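You operate a simulated robot arm through the tools that you are given. There is no shell and no other tool. Be economical: measure what you need, move in short steps, check, and stop when the job is done.

Carry out the task below with a simulated robot arm. There is one attempt and no reset: what you move stays moved.

TASK
Open the drawer of the wash unit.

It is judged by the outcome, as a careful person would: the job done as asked, and still so three seconds after it is handed in. It fails if anything else is knocked over, pushed out of place, dropped, spilled or broken.

THE ROBOT
A 7-joint arm with a two-finger parallel gripper, fixed in place. Base frame: the origin is at the foot of the arm, x ahead of it, y to its left, z up. Lengths are in mm, angles in rad, forces in N, time in s.
With the tool pointing down near the work surface it reaches from about 260 to 680 mm from the base axis. Its first joint turns from -1.152 to 1.152 rad. Payload 1.57 kg.
Tool frame: the origin (TCP) lies between the finger pads and is the grasp point; the fingertips stand 30 mm ahead of it; z points along the fingers, y is the line along which they close. The gripper opens to 110 mm. The fingers are 24 mm wide and 12 mm thick; the gripper's body (48 by 112 mm) begins 78 mm behind the TCP.
Orientation is told as [roll, pitch, yaw] about the base's x, y, z axes, in that order, counted from this pose: with the fingers straight down and closing along the base's y, the tool's x points along the base's -x, its y along +y and its z along -z.

THE INTERFACE
- The arm moves only by the tool arm_command. Its argument "motion" is text: rows parted by semicolons, each of 6 numbers parted by spaces: the shift along the tool's x, y, z in mm, then the turn, a rotation vector about the tool's x, y, z in rad. In form: tx ty tz ax ay az; .... A call has 1 to 20 rows; each row is the pose to reach, as a shift and turn from the pose commanded when the call began, along the tool's axes at that moment. "gripper" is the gripper command, from -1 (shut) to 1 (fully open), values between in proportion, set as the call begins (left out, the last holds). A row lasts 0.2 s, in which the tool goes at most 50 mm and 0.15 rad; a call with a longer step from one row to the next is refused whole, and so is a gripper value outside its range. A pose out of reach is approached as far as the arm can. The call stops where the force on the tool passes 40 N (or 10 N more than at its start, if that is more) or the arm is blocked; 0.2 s more then pass. The fingers move at their own pace (about 108 mm/s each) and stop on an object; they squeeze with about 21 N. The grip force told is the motor's: it shows also when the fingers shut on nothing. Time passes only in rows, and 0.2 s behind the last, so rows that repeat a pose let the fingers close. It gives the time, the measured TCP pose, the force on the tool (base axes), the opening and the grip force at its end, in the units of the frame above (readings bear some noise), and new pictures: "show" is both (left out), scene, wrist or none.
- Cameras (640 x 400 px; columns grow to the right, rows downward): "scene" is fixed at [143.3, -382.4, 1392.1]; the picture's right is [0.92, -0.39, 0.00], its down [-0.27, -0.62, -0.74] and it looks along [0.29, 0.68, -0.68] (base axes); focal length 337 px, centre (320, 200). "wrist" rides on the gripper at [-36, 0, -80] in the tool frame; the picture's right is [0.00, -1.00, 0.00], its down [0.97, 0.00, -0.24] and it looks along [0.24, 0.00, 0.97] (tool axes); focal length 218 px, centre (320, 200).
- locate(camera, pixels): for up to 12 pixels [column, row] of the newest picture of that camera ("zoom" is the newest enlarged one), the place [x, y, z] in the base frame of the surface seen there, good to about 3 mm. No time passes.
- inspect(camera, box): a new picture of the part [left, top, right, bottom] of that camera's present view, enlarged. No time passes.
- close_job(): hands the job in; it is judged then, once.

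Work in short steps. Measure before you move; look again where a grasp or a placing could have gone wrong, and mend it. You have 60 turns and 120 pictures in all, the two below and enlarged ones among them. Open the gripper and draw the arm clear of the work before you hand the job in, unless the task says otherwise; then end with one line.

The tools are called after "Call:" as a command line: name --argument value ..., lists and objects as JSON in quotes. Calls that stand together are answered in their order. arm_command: Moves the arm, as the interface text tells. Its arguments: {"type":"object","properties":{"motion":{"type":"string"},"gripper":{"type":"number"},"show":{"type":"string","enum":["both","scene","wrist","none"]}},"required":["motion"]} The other tools are called the same way: locate (camera, pixels) gives the place of the surface under pixels of a picture; inspect (camera, box) takes an enlarged picture of a part of a camera's view; close_job () hands the job in.

At the start:

```text
clock: 0.0
ee_pos: [449.9, 178.9, 961.5]
tool_rot: [0.0, -0.001, 0.001]
wrist_force: [-0.4, 0.4, 0.6]
finger_gap: 110.1
finger_force: 0.1
```

scene: 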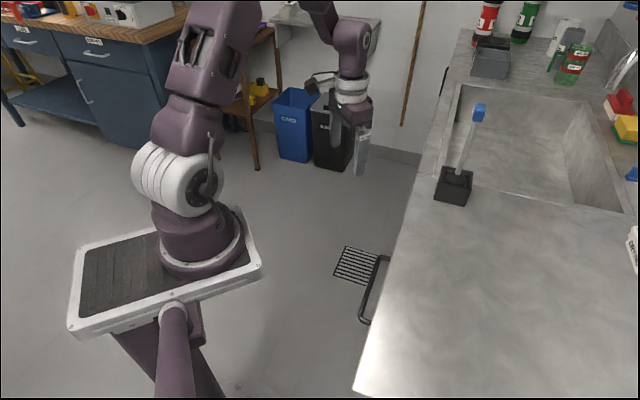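
wrist: 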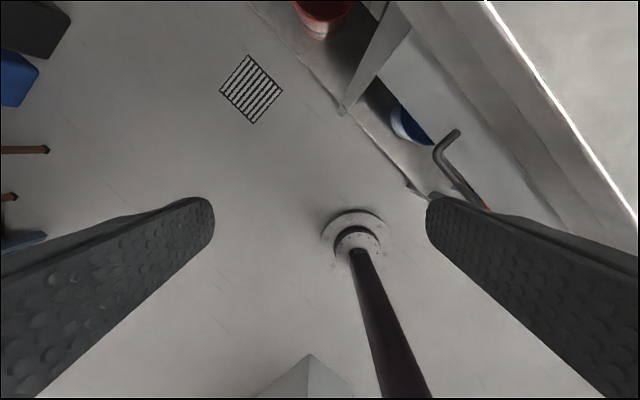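

The scene shows a bar handle near (373,290) at the wash unit's front edge. I'll measure it and enlarge the views.

Call:
locate --camera "scene" --pixels '[[386, 258], [376, 275], [368, 295], [361, 318], [370, 322], [388, 262], [400, 250], [362, 382], [440, 100], [454, 185], [480, 112], [444, 80]]'

Call:
inspect --camera "scene" --box '[320, 220, 440, 400]'

Call:
inspect --camera "wrist" --box '[320, 0, 640, 240]'

Call:
locate --camera "wrist" --pixels '[[455, 132], [437, 150], [450, 170], [470, 190], [486, 205], [590, 120], [520, 60], [480, 110], [560, 180], [360, 80], [400, 30], [345, 105]]'

```text
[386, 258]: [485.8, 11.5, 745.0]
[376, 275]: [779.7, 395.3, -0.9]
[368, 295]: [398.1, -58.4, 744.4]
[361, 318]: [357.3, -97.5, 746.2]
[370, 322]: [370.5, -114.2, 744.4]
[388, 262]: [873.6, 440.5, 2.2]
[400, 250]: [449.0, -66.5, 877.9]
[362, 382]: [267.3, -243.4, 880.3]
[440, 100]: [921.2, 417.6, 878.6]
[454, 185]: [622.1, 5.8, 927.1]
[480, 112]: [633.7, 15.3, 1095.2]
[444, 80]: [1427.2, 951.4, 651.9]
```

```text
2.22 times, centred on (380, 310) of scene
```

zoom: 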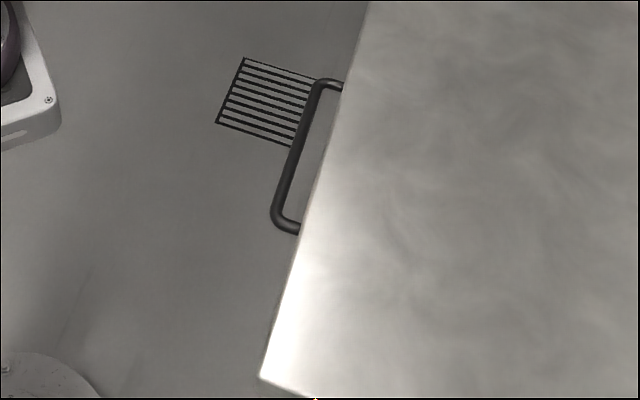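

```text
1.67 times, centred on (480, 120) of wrist
```

zoom: 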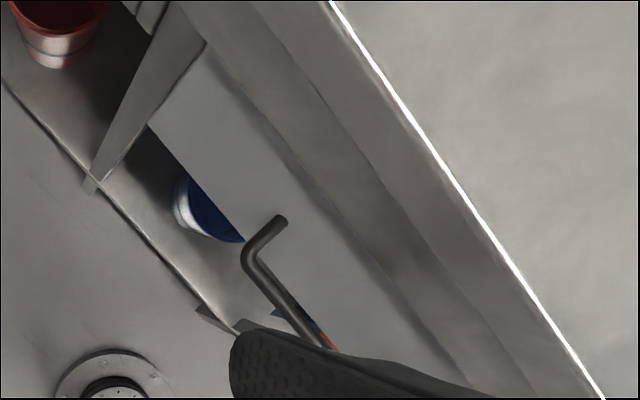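

```text
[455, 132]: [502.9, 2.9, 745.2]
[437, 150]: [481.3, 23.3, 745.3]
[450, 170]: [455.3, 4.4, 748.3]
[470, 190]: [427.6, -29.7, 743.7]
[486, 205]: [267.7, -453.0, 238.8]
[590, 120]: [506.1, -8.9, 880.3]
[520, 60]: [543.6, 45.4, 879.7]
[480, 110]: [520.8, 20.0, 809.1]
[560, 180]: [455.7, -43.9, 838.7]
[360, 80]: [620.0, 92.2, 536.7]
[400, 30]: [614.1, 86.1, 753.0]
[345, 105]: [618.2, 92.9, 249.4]
```

The handle bar runs at about 45° in plan near z=740, standing off ~32 mm from the face. I'll refine the edge direction and the bar section.

Call:
locate --camera "scene" --pixels '[[404, 226], [391, 270], [379, 312], [368, 350], [358, 385], [371, 285], [366, 300], [380, 266], [363, 310]]'

Call:
arm_command --motion "10 -25 0 0 0 -0.13; 20 -50 0 0 0 -0.26; 30 -75 0 0 0 -0.39; 40 -100 0 0 0 -0.52; 50 -125 0 0 0 -0.65; 60 -140 0 0 0 -0.785; 60 -140 0 0 0 -0.785" --gripper -0.45

```text
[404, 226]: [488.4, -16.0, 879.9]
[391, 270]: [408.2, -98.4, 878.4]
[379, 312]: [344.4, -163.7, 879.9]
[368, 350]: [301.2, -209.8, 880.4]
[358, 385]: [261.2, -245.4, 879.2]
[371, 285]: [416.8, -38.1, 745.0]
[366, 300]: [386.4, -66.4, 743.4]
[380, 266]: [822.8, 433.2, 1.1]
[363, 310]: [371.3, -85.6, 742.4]
```

```text
clock: 1.6
ee_pos: [391.5, 39.1, 961.3]
tool_rot: [0.0, -0.001, 0.786]
wrist_force: [-0.1, 0.1, -0.2]
finger_gap: 30.4
finger_force: 0.1
```

scene: 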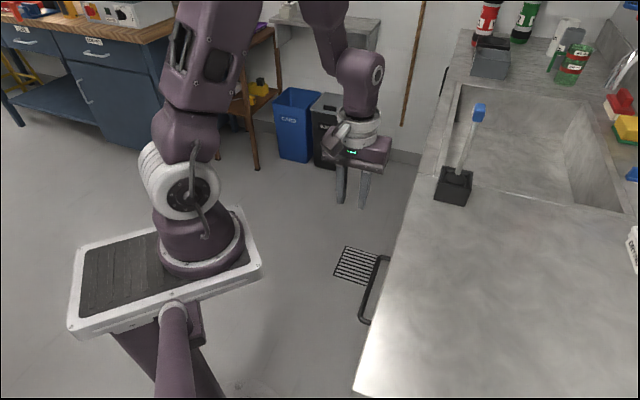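
wrist: 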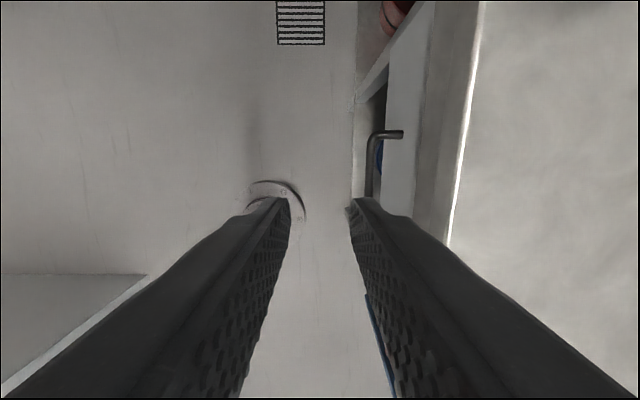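

Edge direction is 45.3°, and yaw 0.786 matches (bar is vertical in the wrist view). Bar centre ≈ (418,-36,738). I tilt 0.87 rad toward the face and go to a standoff 95 mm back along the tool axis.

Call:
arm_command --motion "6 0 27 0.145 0 0; 12 0 54 0.29 0 0; 18 0 81 0.435 0 0; 24 0 108 0.58 0 0; 30 1 135 0.725 0 0; 34.5 1 162 0.87 0 0; 34.5 1 162 0.87 0 0; 34.5 1 162 0.87 0 0" --gripper -0.45

```text
clock: 3.4
ee_pos: [364.4, 17.0, 798.4]
tool_rot: [-0.871, 0.001, 0.786]
wrist_force: [0.0, -0.4, 1.0]
finger_gap: 30.1
finger_force: 0.1
```

scene: 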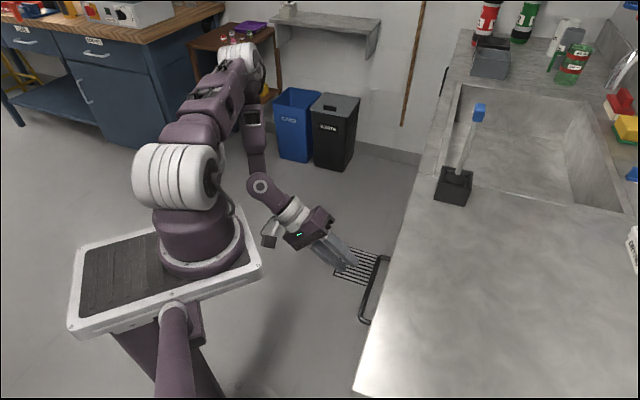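
wrist: 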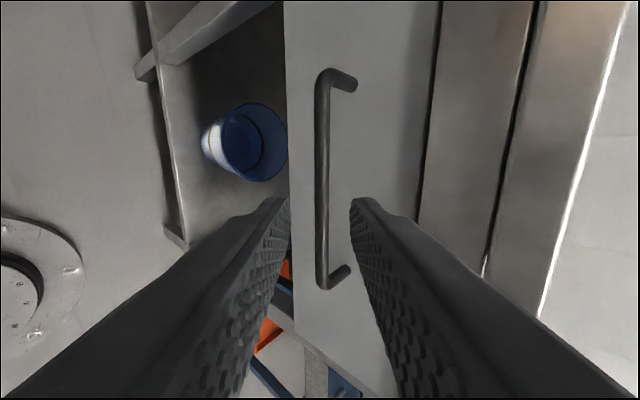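

Aligned: the bar is at column ~321 between the fingers. Measure it again and verify before advancing.

Call:
locate --camera "wrist" --pixels '[[321, 120], [322, 180], [322, 240], [360, 120], [380, 180], [348, 82], [305, 180], [430, 150]]'

```text
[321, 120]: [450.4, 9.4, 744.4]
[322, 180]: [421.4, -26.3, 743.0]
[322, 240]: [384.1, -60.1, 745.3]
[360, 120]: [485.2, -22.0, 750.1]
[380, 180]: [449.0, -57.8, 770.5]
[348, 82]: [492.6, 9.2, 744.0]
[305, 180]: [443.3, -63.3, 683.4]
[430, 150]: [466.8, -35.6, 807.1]
```

Bar centre refined to be ~94 mm ahead of the TCP and −2.5 mm in tool y; the face is ~38 mm behind the bar. Advance 81 mm so the bar sits near the fingertips.

Call:
arm_command --motion "0 -2.5 20 0 0 0; 0 -2.5 40 0 0 0; 0 -2.5 55 0 0 0; 0 -2.5 68 0 0 0; 0 -2.5 75 0 0 0; 0 -2.5 81 0 0 0; 0 -2.5 81 0 0 0"

```text
clock: 5.0
ee_pos: [410.5, -29.5, 749.3]
tool_rot: [-0.872, -0.001, 0.786]
wrist_force: [0.3, 0.1, 0.9]
finger_gap: 30.0
finger_force: 0.0
```

scene: 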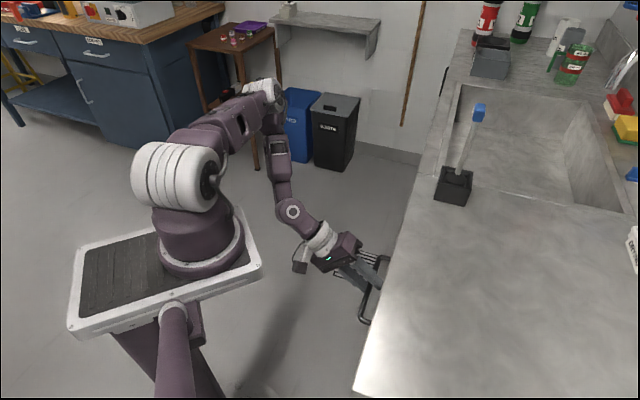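
wrist: 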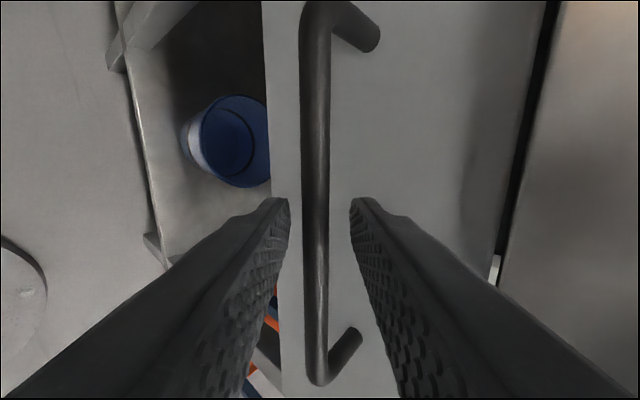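

The bar is between the pads (column ~316), no contact. Close the gripper.

Call:
arm_command --motion "0 0 0 0 0 0; 0 0 0 0 0 0; 0 0 0 0 0 0" --gripper -1

```text
clock: 5.8
ee_pos: [409.1, -29.8, 747.1]
tool_rot: [-0.867, 0.002, 0.787]
wrist_force: [-4.7, 3.4, -21.2]
finger_gap: 11.7
finger_force: 29.3
```

scene: 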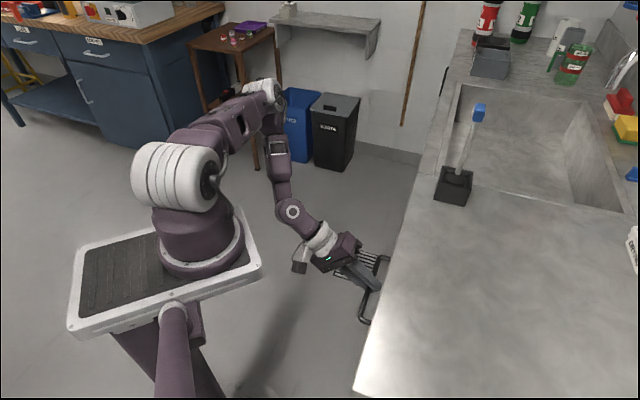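
wrist: 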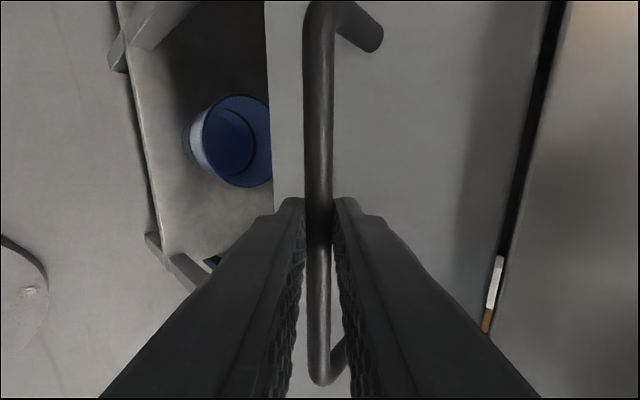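

The bar is gripped (gap 11.7 mm). Something white/brown shows in the gap above the drawer at (495,290); I check it before pulling.

Call:
inspect --camera "wrist" --box '[420, 180, 600, 360]'

Call:
locate --camera "wrist" --pixels '[[497, 265], [490, 300], [486, 322], [520, 160], [480, 280], [530, 280]]'

```text
2.22 times, centred on (510, 270) of wrist
```

zoom: 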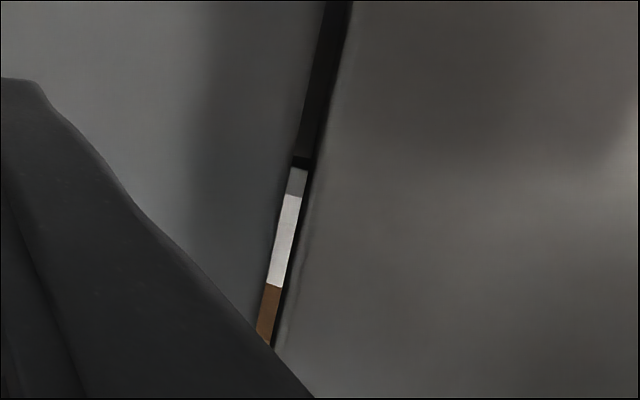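

```text
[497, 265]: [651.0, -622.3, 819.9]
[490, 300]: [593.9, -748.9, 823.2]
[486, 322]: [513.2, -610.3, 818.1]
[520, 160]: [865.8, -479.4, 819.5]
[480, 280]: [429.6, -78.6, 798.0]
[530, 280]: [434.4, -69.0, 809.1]
```

That's only a view through the gap. Pull outward 40 mm (tool y +0.645, z −0.764 per mm), with a slight sag correction.

Call:
arm_command --motion "0 4.3 -2.8 0 0 0; 0 7.6 -6.6 0 0 0; 0 14 -14.3 0 0 0; 0 20.4 -22 0 0 0; 0 26.9 -29.6 0 0 0; 0 26.9 -29.6 0 0 0"

```text
clock: 7.2
ee_pos: [381.0, -0.9, 747.0]
tool_rot: [-0.872, -0.001, 0.785]
wrist_force: [-2.0, -1.8, -5.9]
finger_gap: 11.7
finger_force: 29.0
```

scene: 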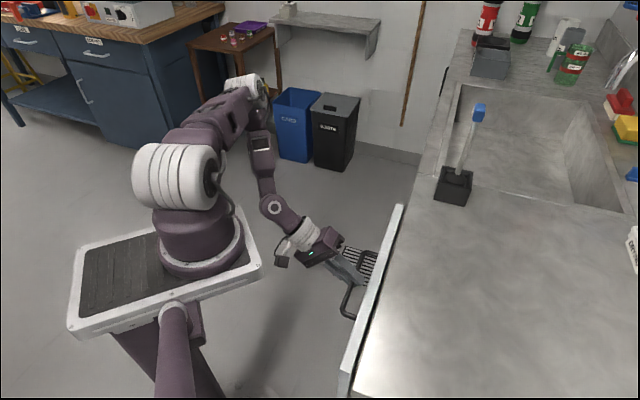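
wrist: 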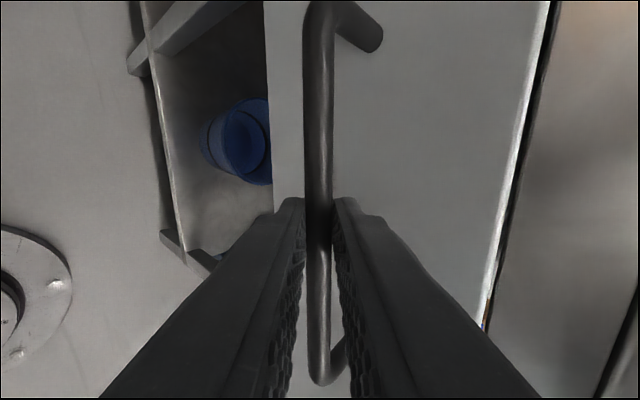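

The drawer slid out ~40 mm with little force. Pull 100 mm more.

Call:
arm_command --motion "0 6.4 -7.7 0 0 0; 0 12.9 -15.3 0 0 0; 0 19.3 -23 0 0 0; 0 25.7 -30.6 0 0 0; 0 32.2 -38.2 0 0 0; 0 38.6 -45.8 0 0 0; 0 45 -53.5 0 0 0; 0 51.4 -61.1 0 0 0; 0 57.9 -68.8 0 0 0; 0 64.4 -76.5 0 0 0; 0 64.4 -76.5 0 0 0"

```text
clock: 9.6
ee_pos: [310.8, 69.5, 748.4]
tool_rot: [-0.869, 0.0, 0.787]
wrist_force: [-0.4, 0.9, -6.2]
finger_gap: 11.7
finger_force: 28.2
```

scene: 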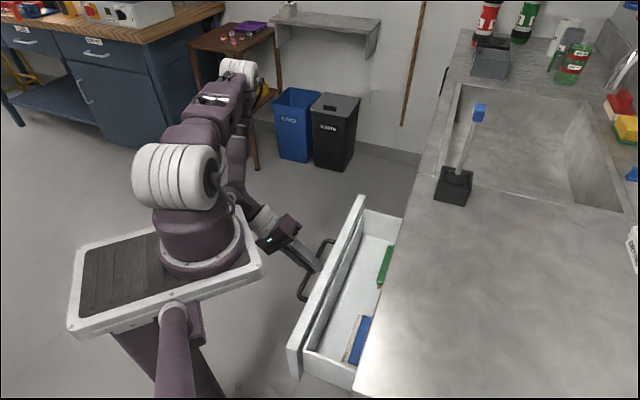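
wrist: 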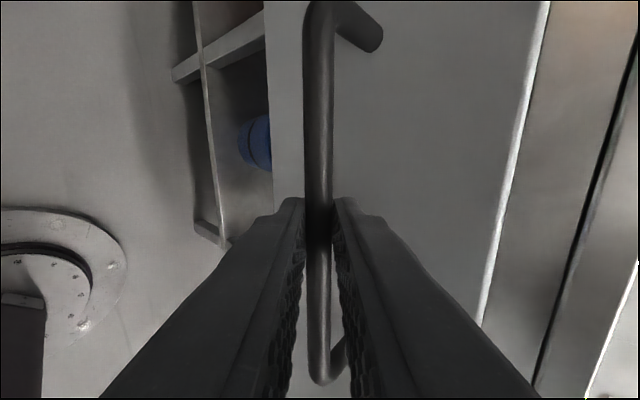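

Now ~140 mm open, contents visible, all smooth. Pull another 60 mm.

Call:
arm_command --motion "0 6.4 -7.7 0 0 0; 0 12.9 -15.3 0 0 0; 0 19.3 -23 0 0 0; 0 25.7 -30.6 0 0 0; 0 32.2 -38.2 0 0 0; 0 38.6 -45.8 0 0 0; 0 38.6 -45.8 0 0 0"

```text
clock: 11.2
ee_pos: [268.2, 112.9, 747.3]
tool_rot: [-0.87, 0.002, 0.783]
wrist_force: [-7.8, -6.7, 9.0]
finger_gap: 11.9
finger_force: 29.2
```

scene: 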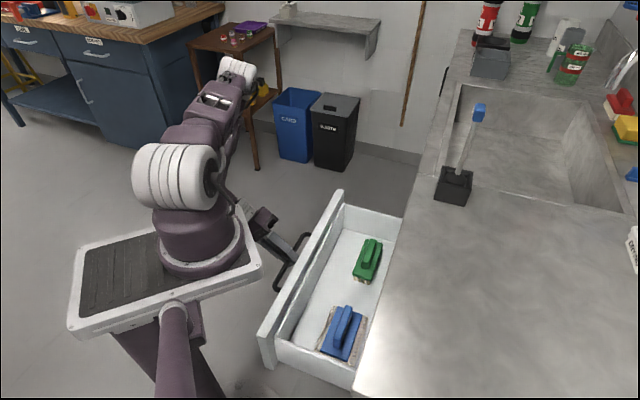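
wrist: 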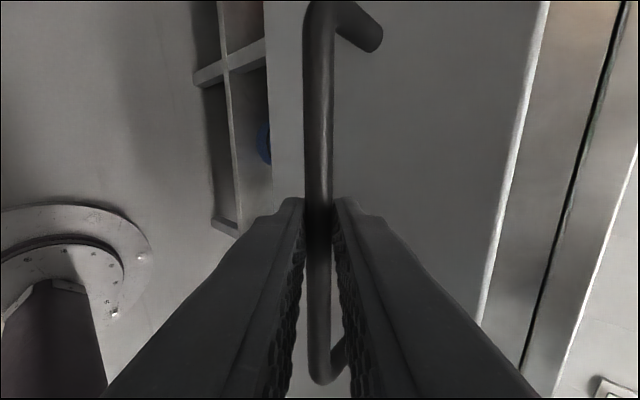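

Open ~200 mm; a little side force builds as the arm comes near its base. I try a further 30 mm gently.

Call:
arm_command --motion "0 4.8 -5.7 0 0 0; 0 9.7 -11.5 0 0 0; 0 14.5 -17.2 0 0 0; 0 19.3 -23 0 0 0; 0 19.3 -23 0 0 0"

```text
clock: 12.4
ee_pos: [247.9, 134.7, 746.4]
tool_rot: [-0.872, -0.001, 0.785]
wrist_force: [-4.2, -4.2, 38.1]
finger_gap: 11.9
finger_force: 29.1
```

scene: 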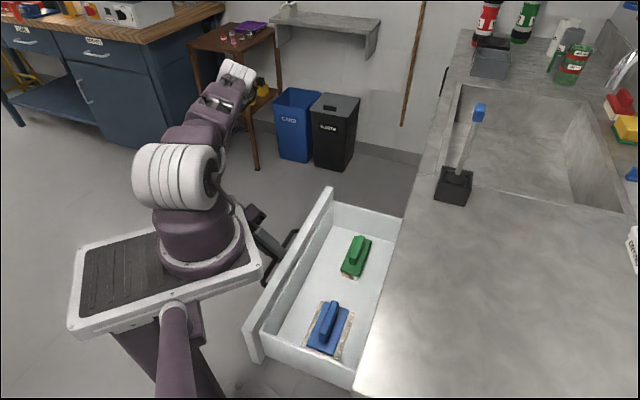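
wrist: 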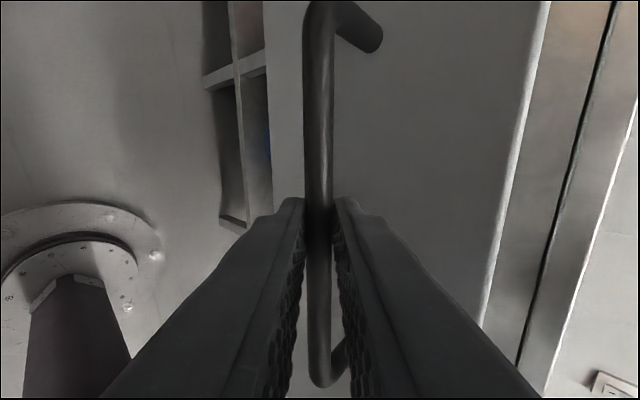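

The drawer is ~230 mm open and the arm is reaching its near limit, so I stop pulling. Release with a small opening.

Call:
arm_command --motion "0 0 0 0 0 0; 0 0 0 0 0 0; 0 0 0 0 0 0" --gripper -0.45

```text
clock: 13.2
ee_pos: [246.4, 133.9, 745.9]
tool_rot: [-0.87, -0.001, 0.786]
wrist_force: [-0.2, 0.6, 0.8]
finger_gap: 30.0
finger_force: 0.1
```

scene: 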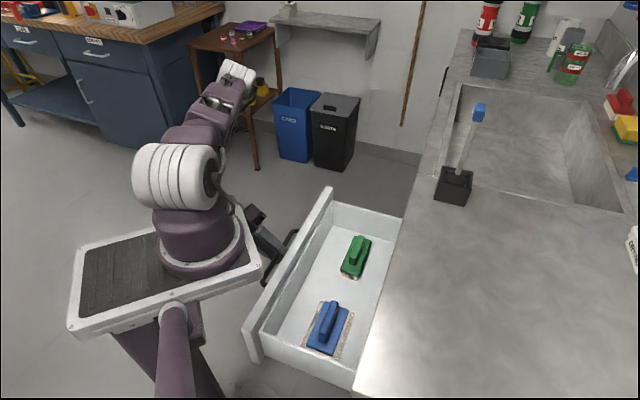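
wrist: 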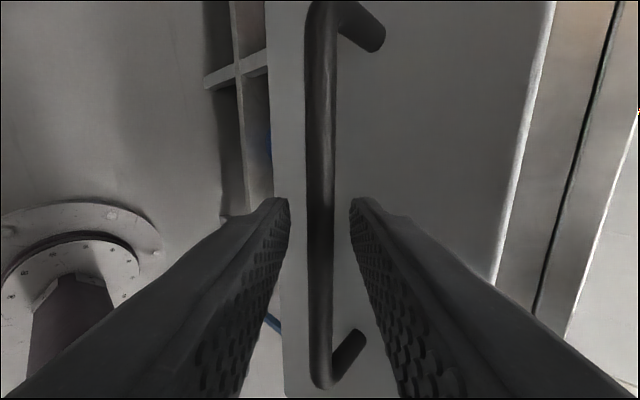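

Released; the bar is free between the pads. Back out 40 mm along the tool axis.

Call:
arm_command --motion "0 0 -8 0 0 0; 0 0 -16 0 0 0; 0 0 -24 0 0 0; 0 0 -32 0 0 0; 0 0 -40 0 0 0"

```text
clock: 14.4
ee_pos: [225.5, 153.9, 773.2]
tool_rot: [-0.869, -0.001, 0.786]
wrist_force: [-0.8, 0.1, -1.2]
finger_gap: 30.2
finger_force: 0.0
```

scene: 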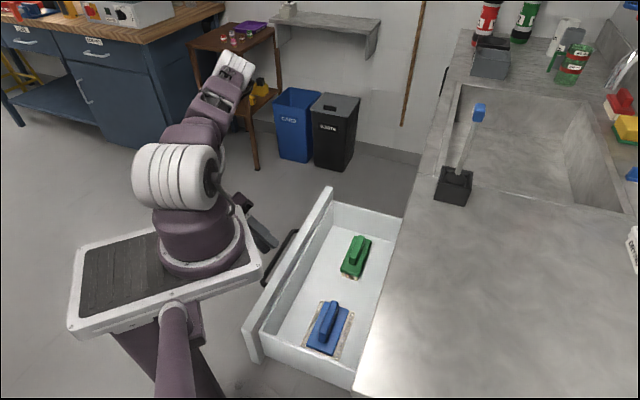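
wrist: 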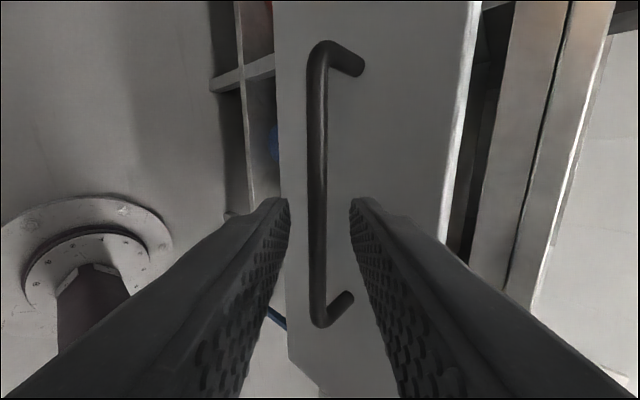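

Fingers are clear of the bar. Raise straight up 140 mm, drawing slightly outward.

Call:
arm_command --motion "0 -12 -17 0 0 0; 0 -25 -35 0 0 0; 0 -40 -48 0 0 0; 0 -55 -61 0 0 0; 0 -70 -74 0 0 0; 0 -85 -87 0 0 0; 0 -100 -100 0 0 0; 0 -100 -100 0 0 0"

```text
clock: 16.2
ee_pos: [217.9, 163.6, 914.9]
tool_rot: [-0.87, 0.0, 0.785]
wrist_force: [0.9, -0.3, -0.1]
finger_gap: 30.4
finger_force: 0.0
```

scene: 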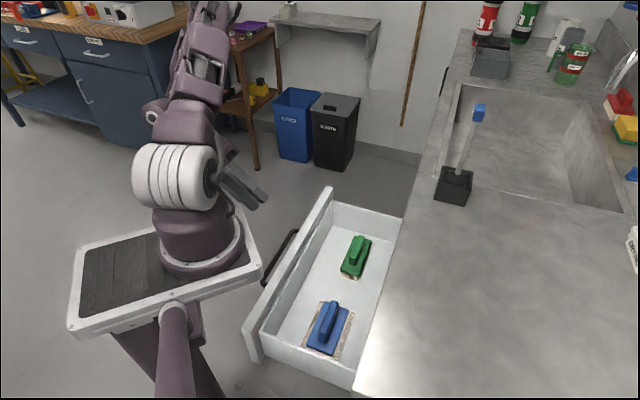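
wrist: 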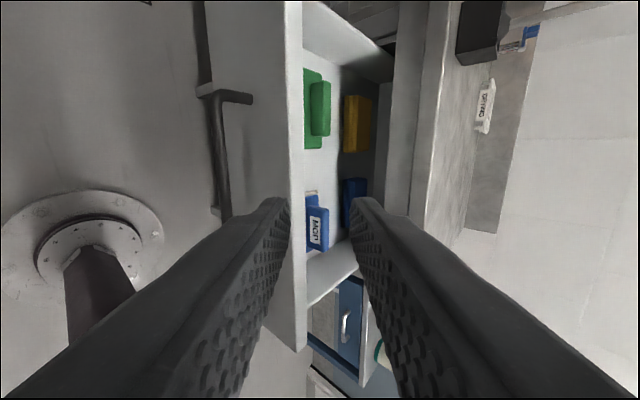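

The drawer stays open and the arm is clear. I check how much of the drawer remains inside.

Call:
inspect --camera "wrist" --box '[280, 0, 440, 280]'

Call:
locate --camera "wrist" --pixels '[[295, 100], [310, 170], [335, 170], [357, 123], [375, 120], [385, 130], [352, 190], [395, 120], [435, 120], [340, 220]]'

```text
1.43 times, centred on (360, 140) of wrist
```

zoom: 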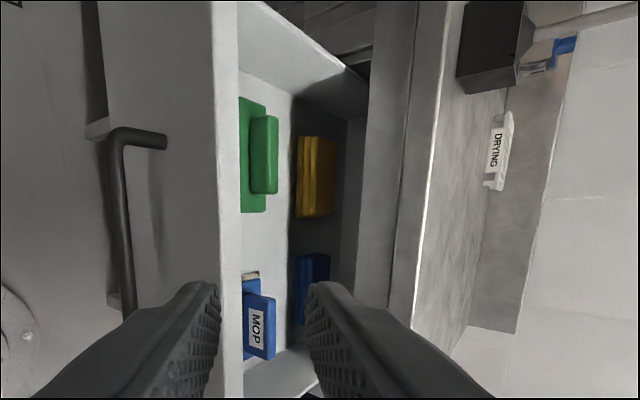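

```text
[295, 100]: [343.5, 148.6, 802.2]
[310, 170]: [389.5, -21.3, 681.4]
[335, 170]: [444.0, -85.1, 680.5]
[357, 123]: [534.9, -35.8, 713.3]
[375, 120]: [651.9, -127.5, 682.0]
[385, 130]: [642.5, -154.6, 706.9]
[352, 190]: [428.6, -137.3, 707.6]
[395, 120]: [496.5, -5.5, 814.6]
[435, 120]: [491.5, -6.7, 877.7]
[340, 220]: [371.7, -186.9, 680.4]
```

The drawer is ~430 mm deep with ~230 mm out. I check the clearance between the drawer's front and the robot's own base before deciding on pulling further.

Call:
locate --camera "scene" --pixels '[[330, 190], [250, 345], [255, 358], [262, 268], [250, 222], [236, 250], [215, 180], [300, 235], [268, 280], [75, 325]]'

```text
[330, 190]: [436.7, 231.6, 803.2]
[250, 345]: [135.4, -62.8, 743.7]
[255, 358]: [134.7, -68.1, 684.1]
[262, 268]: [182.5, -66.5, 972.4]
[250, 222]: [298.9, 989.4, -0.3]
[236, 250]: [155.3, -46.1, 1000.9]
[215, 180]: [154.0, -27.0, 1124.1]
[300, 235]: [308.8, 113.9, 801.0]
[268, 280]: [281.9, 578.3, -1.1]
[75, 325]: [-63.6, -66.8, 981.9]
```

The base plate is at z≈980, well above the drawer, so there's room. I'll push the front panel out further from the inside: first go upright above the drawer's inside (n≈−190) with fingers shut.

Call:
arm_command --motion "-3 -14 16.6 -0.125 0 0; -6 -28 33 -0.25 0 0; -9 -42 50 -0.375 0 0; -12 -56 66 -0.5 0 0; -15 -70 83 -0.625 0 0; -18 -84 99 -0.75 0 0; -20 -98 116 -0.87 0 0; -20 -98 116 -0.87 0 0" --gripper -1

Call:
locate --camera "scene" --pixels '[[360, 240], [355, 265], [330, 315], [330, 240], [308, 300], [318, 255], [312, 235], [318, 225]]'

```text
clock: 18.0
ee_pos: [338.4, 69.9, 913.6]
tool_rot: [0.003, -0.001, 0.785]
wrist_force: [0.0, -0.4, -0.1]
finger_gap: 0.1
finger_force: 20.7
```

scene: 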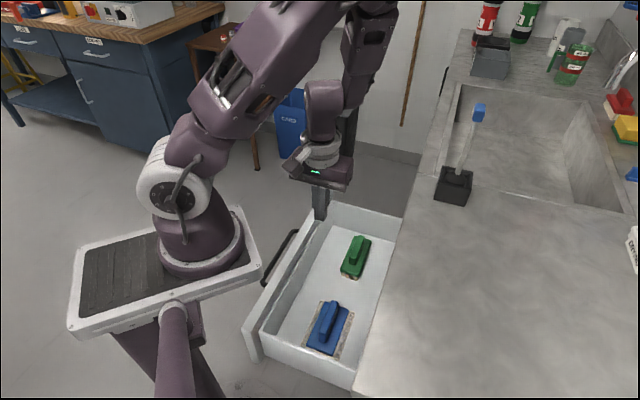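
wrist: 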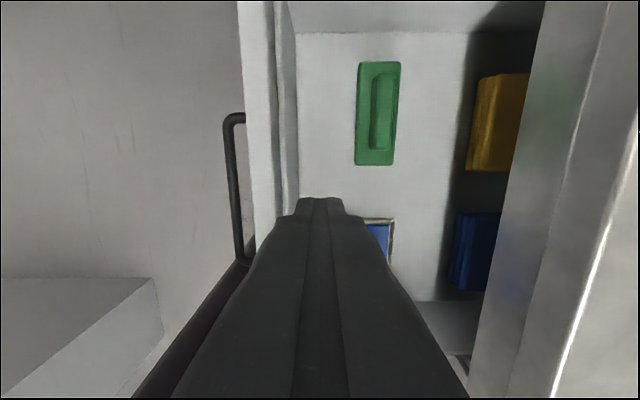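

```text
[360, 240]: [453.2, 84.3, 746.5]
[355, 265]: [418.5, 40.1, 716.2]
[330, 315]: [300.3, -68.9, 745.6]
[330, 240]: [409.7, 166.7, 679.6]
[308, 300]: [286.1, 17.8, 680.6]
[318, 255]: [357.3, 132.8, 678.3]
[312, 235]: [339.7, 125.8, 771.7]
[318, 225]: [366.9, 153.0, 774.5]
```

The spot below (n≈−190) is clear: brushes are at n≈−260 and the panel's inner face at n≈−151. Descend 130 mm.

Call:
arm_command --motion "0 0 30 0 0 0; 0 0 60 0 0 0; 0 0 90 0 0 0; 0 0 112 0 0 0; 0 0 130 0 0 0; 0 0 130 0 0 0"

```text
clock: 19.4
ee_pos: [340.4, 69.6, 783.2]
tool_rot: [0.002, -0.001, 0.785]
wrist_force: [0.4, -0.1, 0.1]
finger_gap: 0.0
finger_force: 20.5
```

scene: 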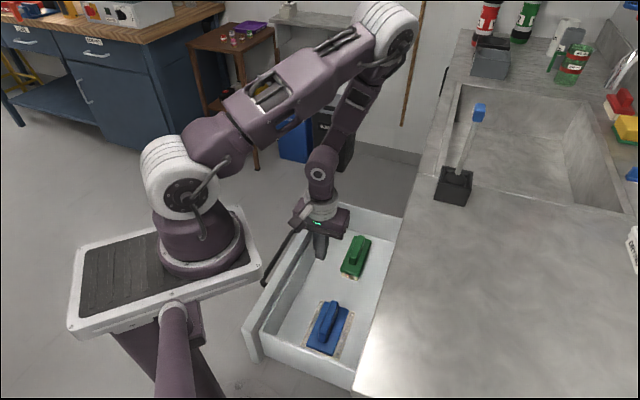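
wrist: 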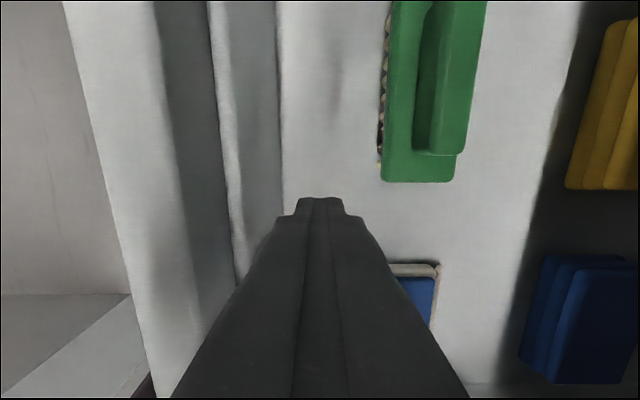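

Inside the drawer, clear of the brushes. Push outward along tool +y, gently, 85 mm in all.

Call:
arm_command --motion "0 8 0 0 0 0; 0 16 0 0 0 0; 0 22 0 0 0 0; 0 26 0 0 0 0; 0 30 0 0 0 0; 0 35 0 0 0 0; 0 41 0 0 0 0; 0 48 0 0 0 0; 0 55 0 0 0 0; 0 62 0 0 0 0; 0 69 0 0 0 0; 0 76 0 0 0 0; 0 81 0 0 0 0; 0 85 0 0 0 0; 0 85 0 0 0 0"

```text
clock: 22.6
ee_pos: [278.9, 130.2, 784.3]
tool_rot: [0.0, 0.0, 0.785]
wrist_force: [0.3, 0.9, -0.2]
finger_gap: 0.0
finger_force: 21.2
```

scene: 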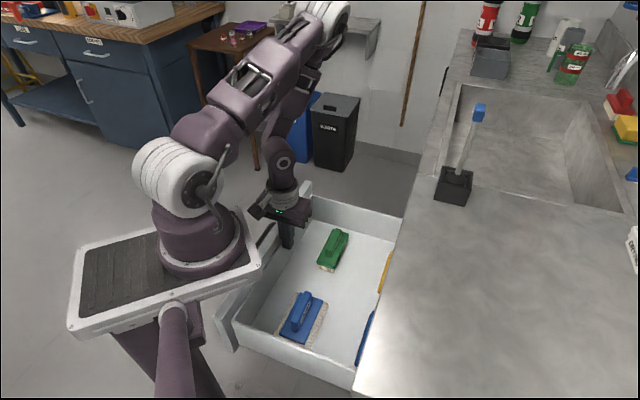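
wrist: 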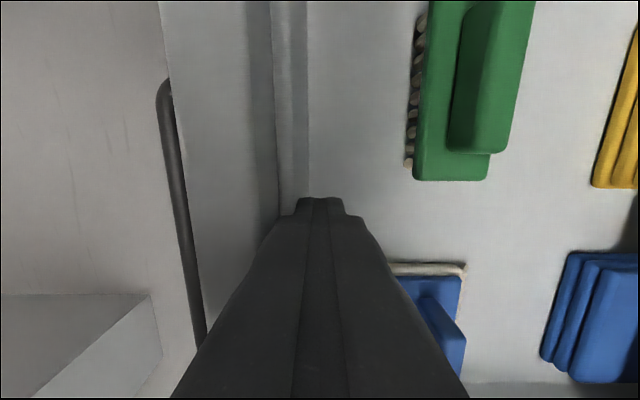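

It moved freely. Measure where the front panel is now.

Call:
locate --camera "wrist" --pixels '[[205, 100], [258, 100], [290, 100], [170, 120], [300, 120]]'

Call:
locate --camera "scene" --pixels '[[300, 187], [225, 330], [232, 345], [388, 280], [370, 325]]'

```text
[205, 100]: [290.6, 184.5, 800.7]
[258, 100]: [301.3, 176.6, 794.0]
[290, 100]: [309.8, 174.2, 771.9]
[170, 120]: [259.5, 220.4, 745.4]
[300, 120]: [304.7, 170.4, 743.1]
```

```text
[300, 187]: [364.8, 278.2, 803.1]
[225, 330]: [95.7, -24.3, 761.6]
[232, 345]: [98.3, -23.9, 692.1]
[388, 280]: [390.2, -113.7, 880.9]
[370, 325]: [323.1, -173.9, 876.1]
```

The drawer is now ~285 mm out with no resistance — enough, leaving clearance to the robot's pedestal. Back off 20 mm from the panel and rise.

Call:
arm_command --motion "0 -10 0 0 0 0; 0 -22 0 0 0 0; 0 -22 -25 0 0 0; 0 -22 -60 0 0 0; 0 -22 -95 0 0 0; 0 -22 -130 0 0 0; 0 -22 -165 0 0 0; 0 -22 -200 0 0 0; 0 -22 -200 0 0 0"

Call:
arm_command --motion "0 0 0 0 0 0; 0 0 0 0 0 0; 0 0 0 0 0 0; 0 0 0 0 0 0" --gripper 0.5 --show "scene"

```text
clock: 24.6
ee_pos: [293.5, 113.3, 984.9]
tool_rot: [0.001, 0.0, 0.786]
wrist_force: [-0.2, -0.5, 0.0]
finger_gap: 0.0
finger_force: 20.7
```

scene: 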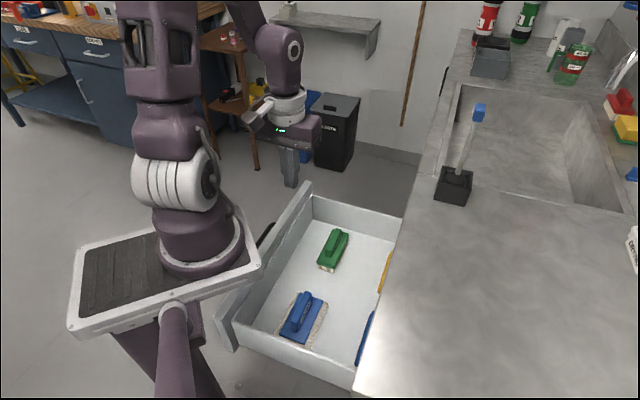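
wrist: 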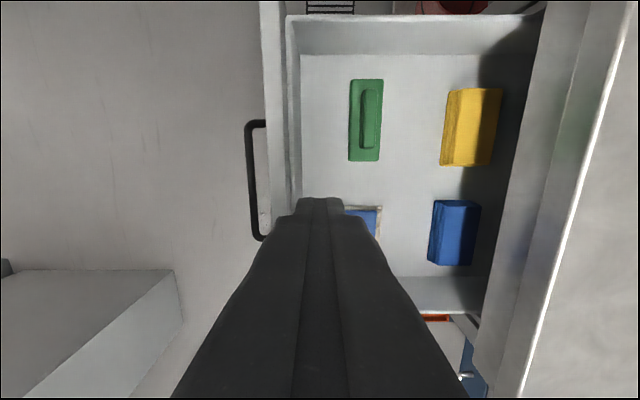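

```text
clock: 25.6
ee_pos: [295.7, 113.8, 985.0]
tool_rot: [0.0, 0.002, 0.787]
wrist_force: [0.1, 0.3, -0.1]
finger_gap: 82.5
finger_force: 0.1
```

scene: 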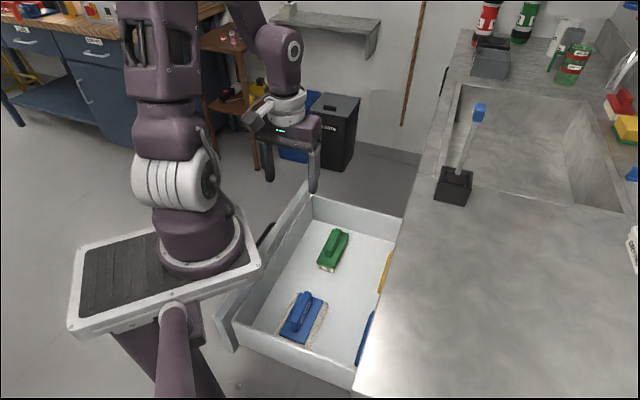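

The drawer is open and staying put, its contents are in place, and the arm is clear with the gripper open. I hand in.

Call:
close_job

```text
The job is handed in.
```

The wash unit's drawer is open, about 285 mm out of its roughly 430 mm depth, and it was holding there with nothing else disturbed when I handed the job in.
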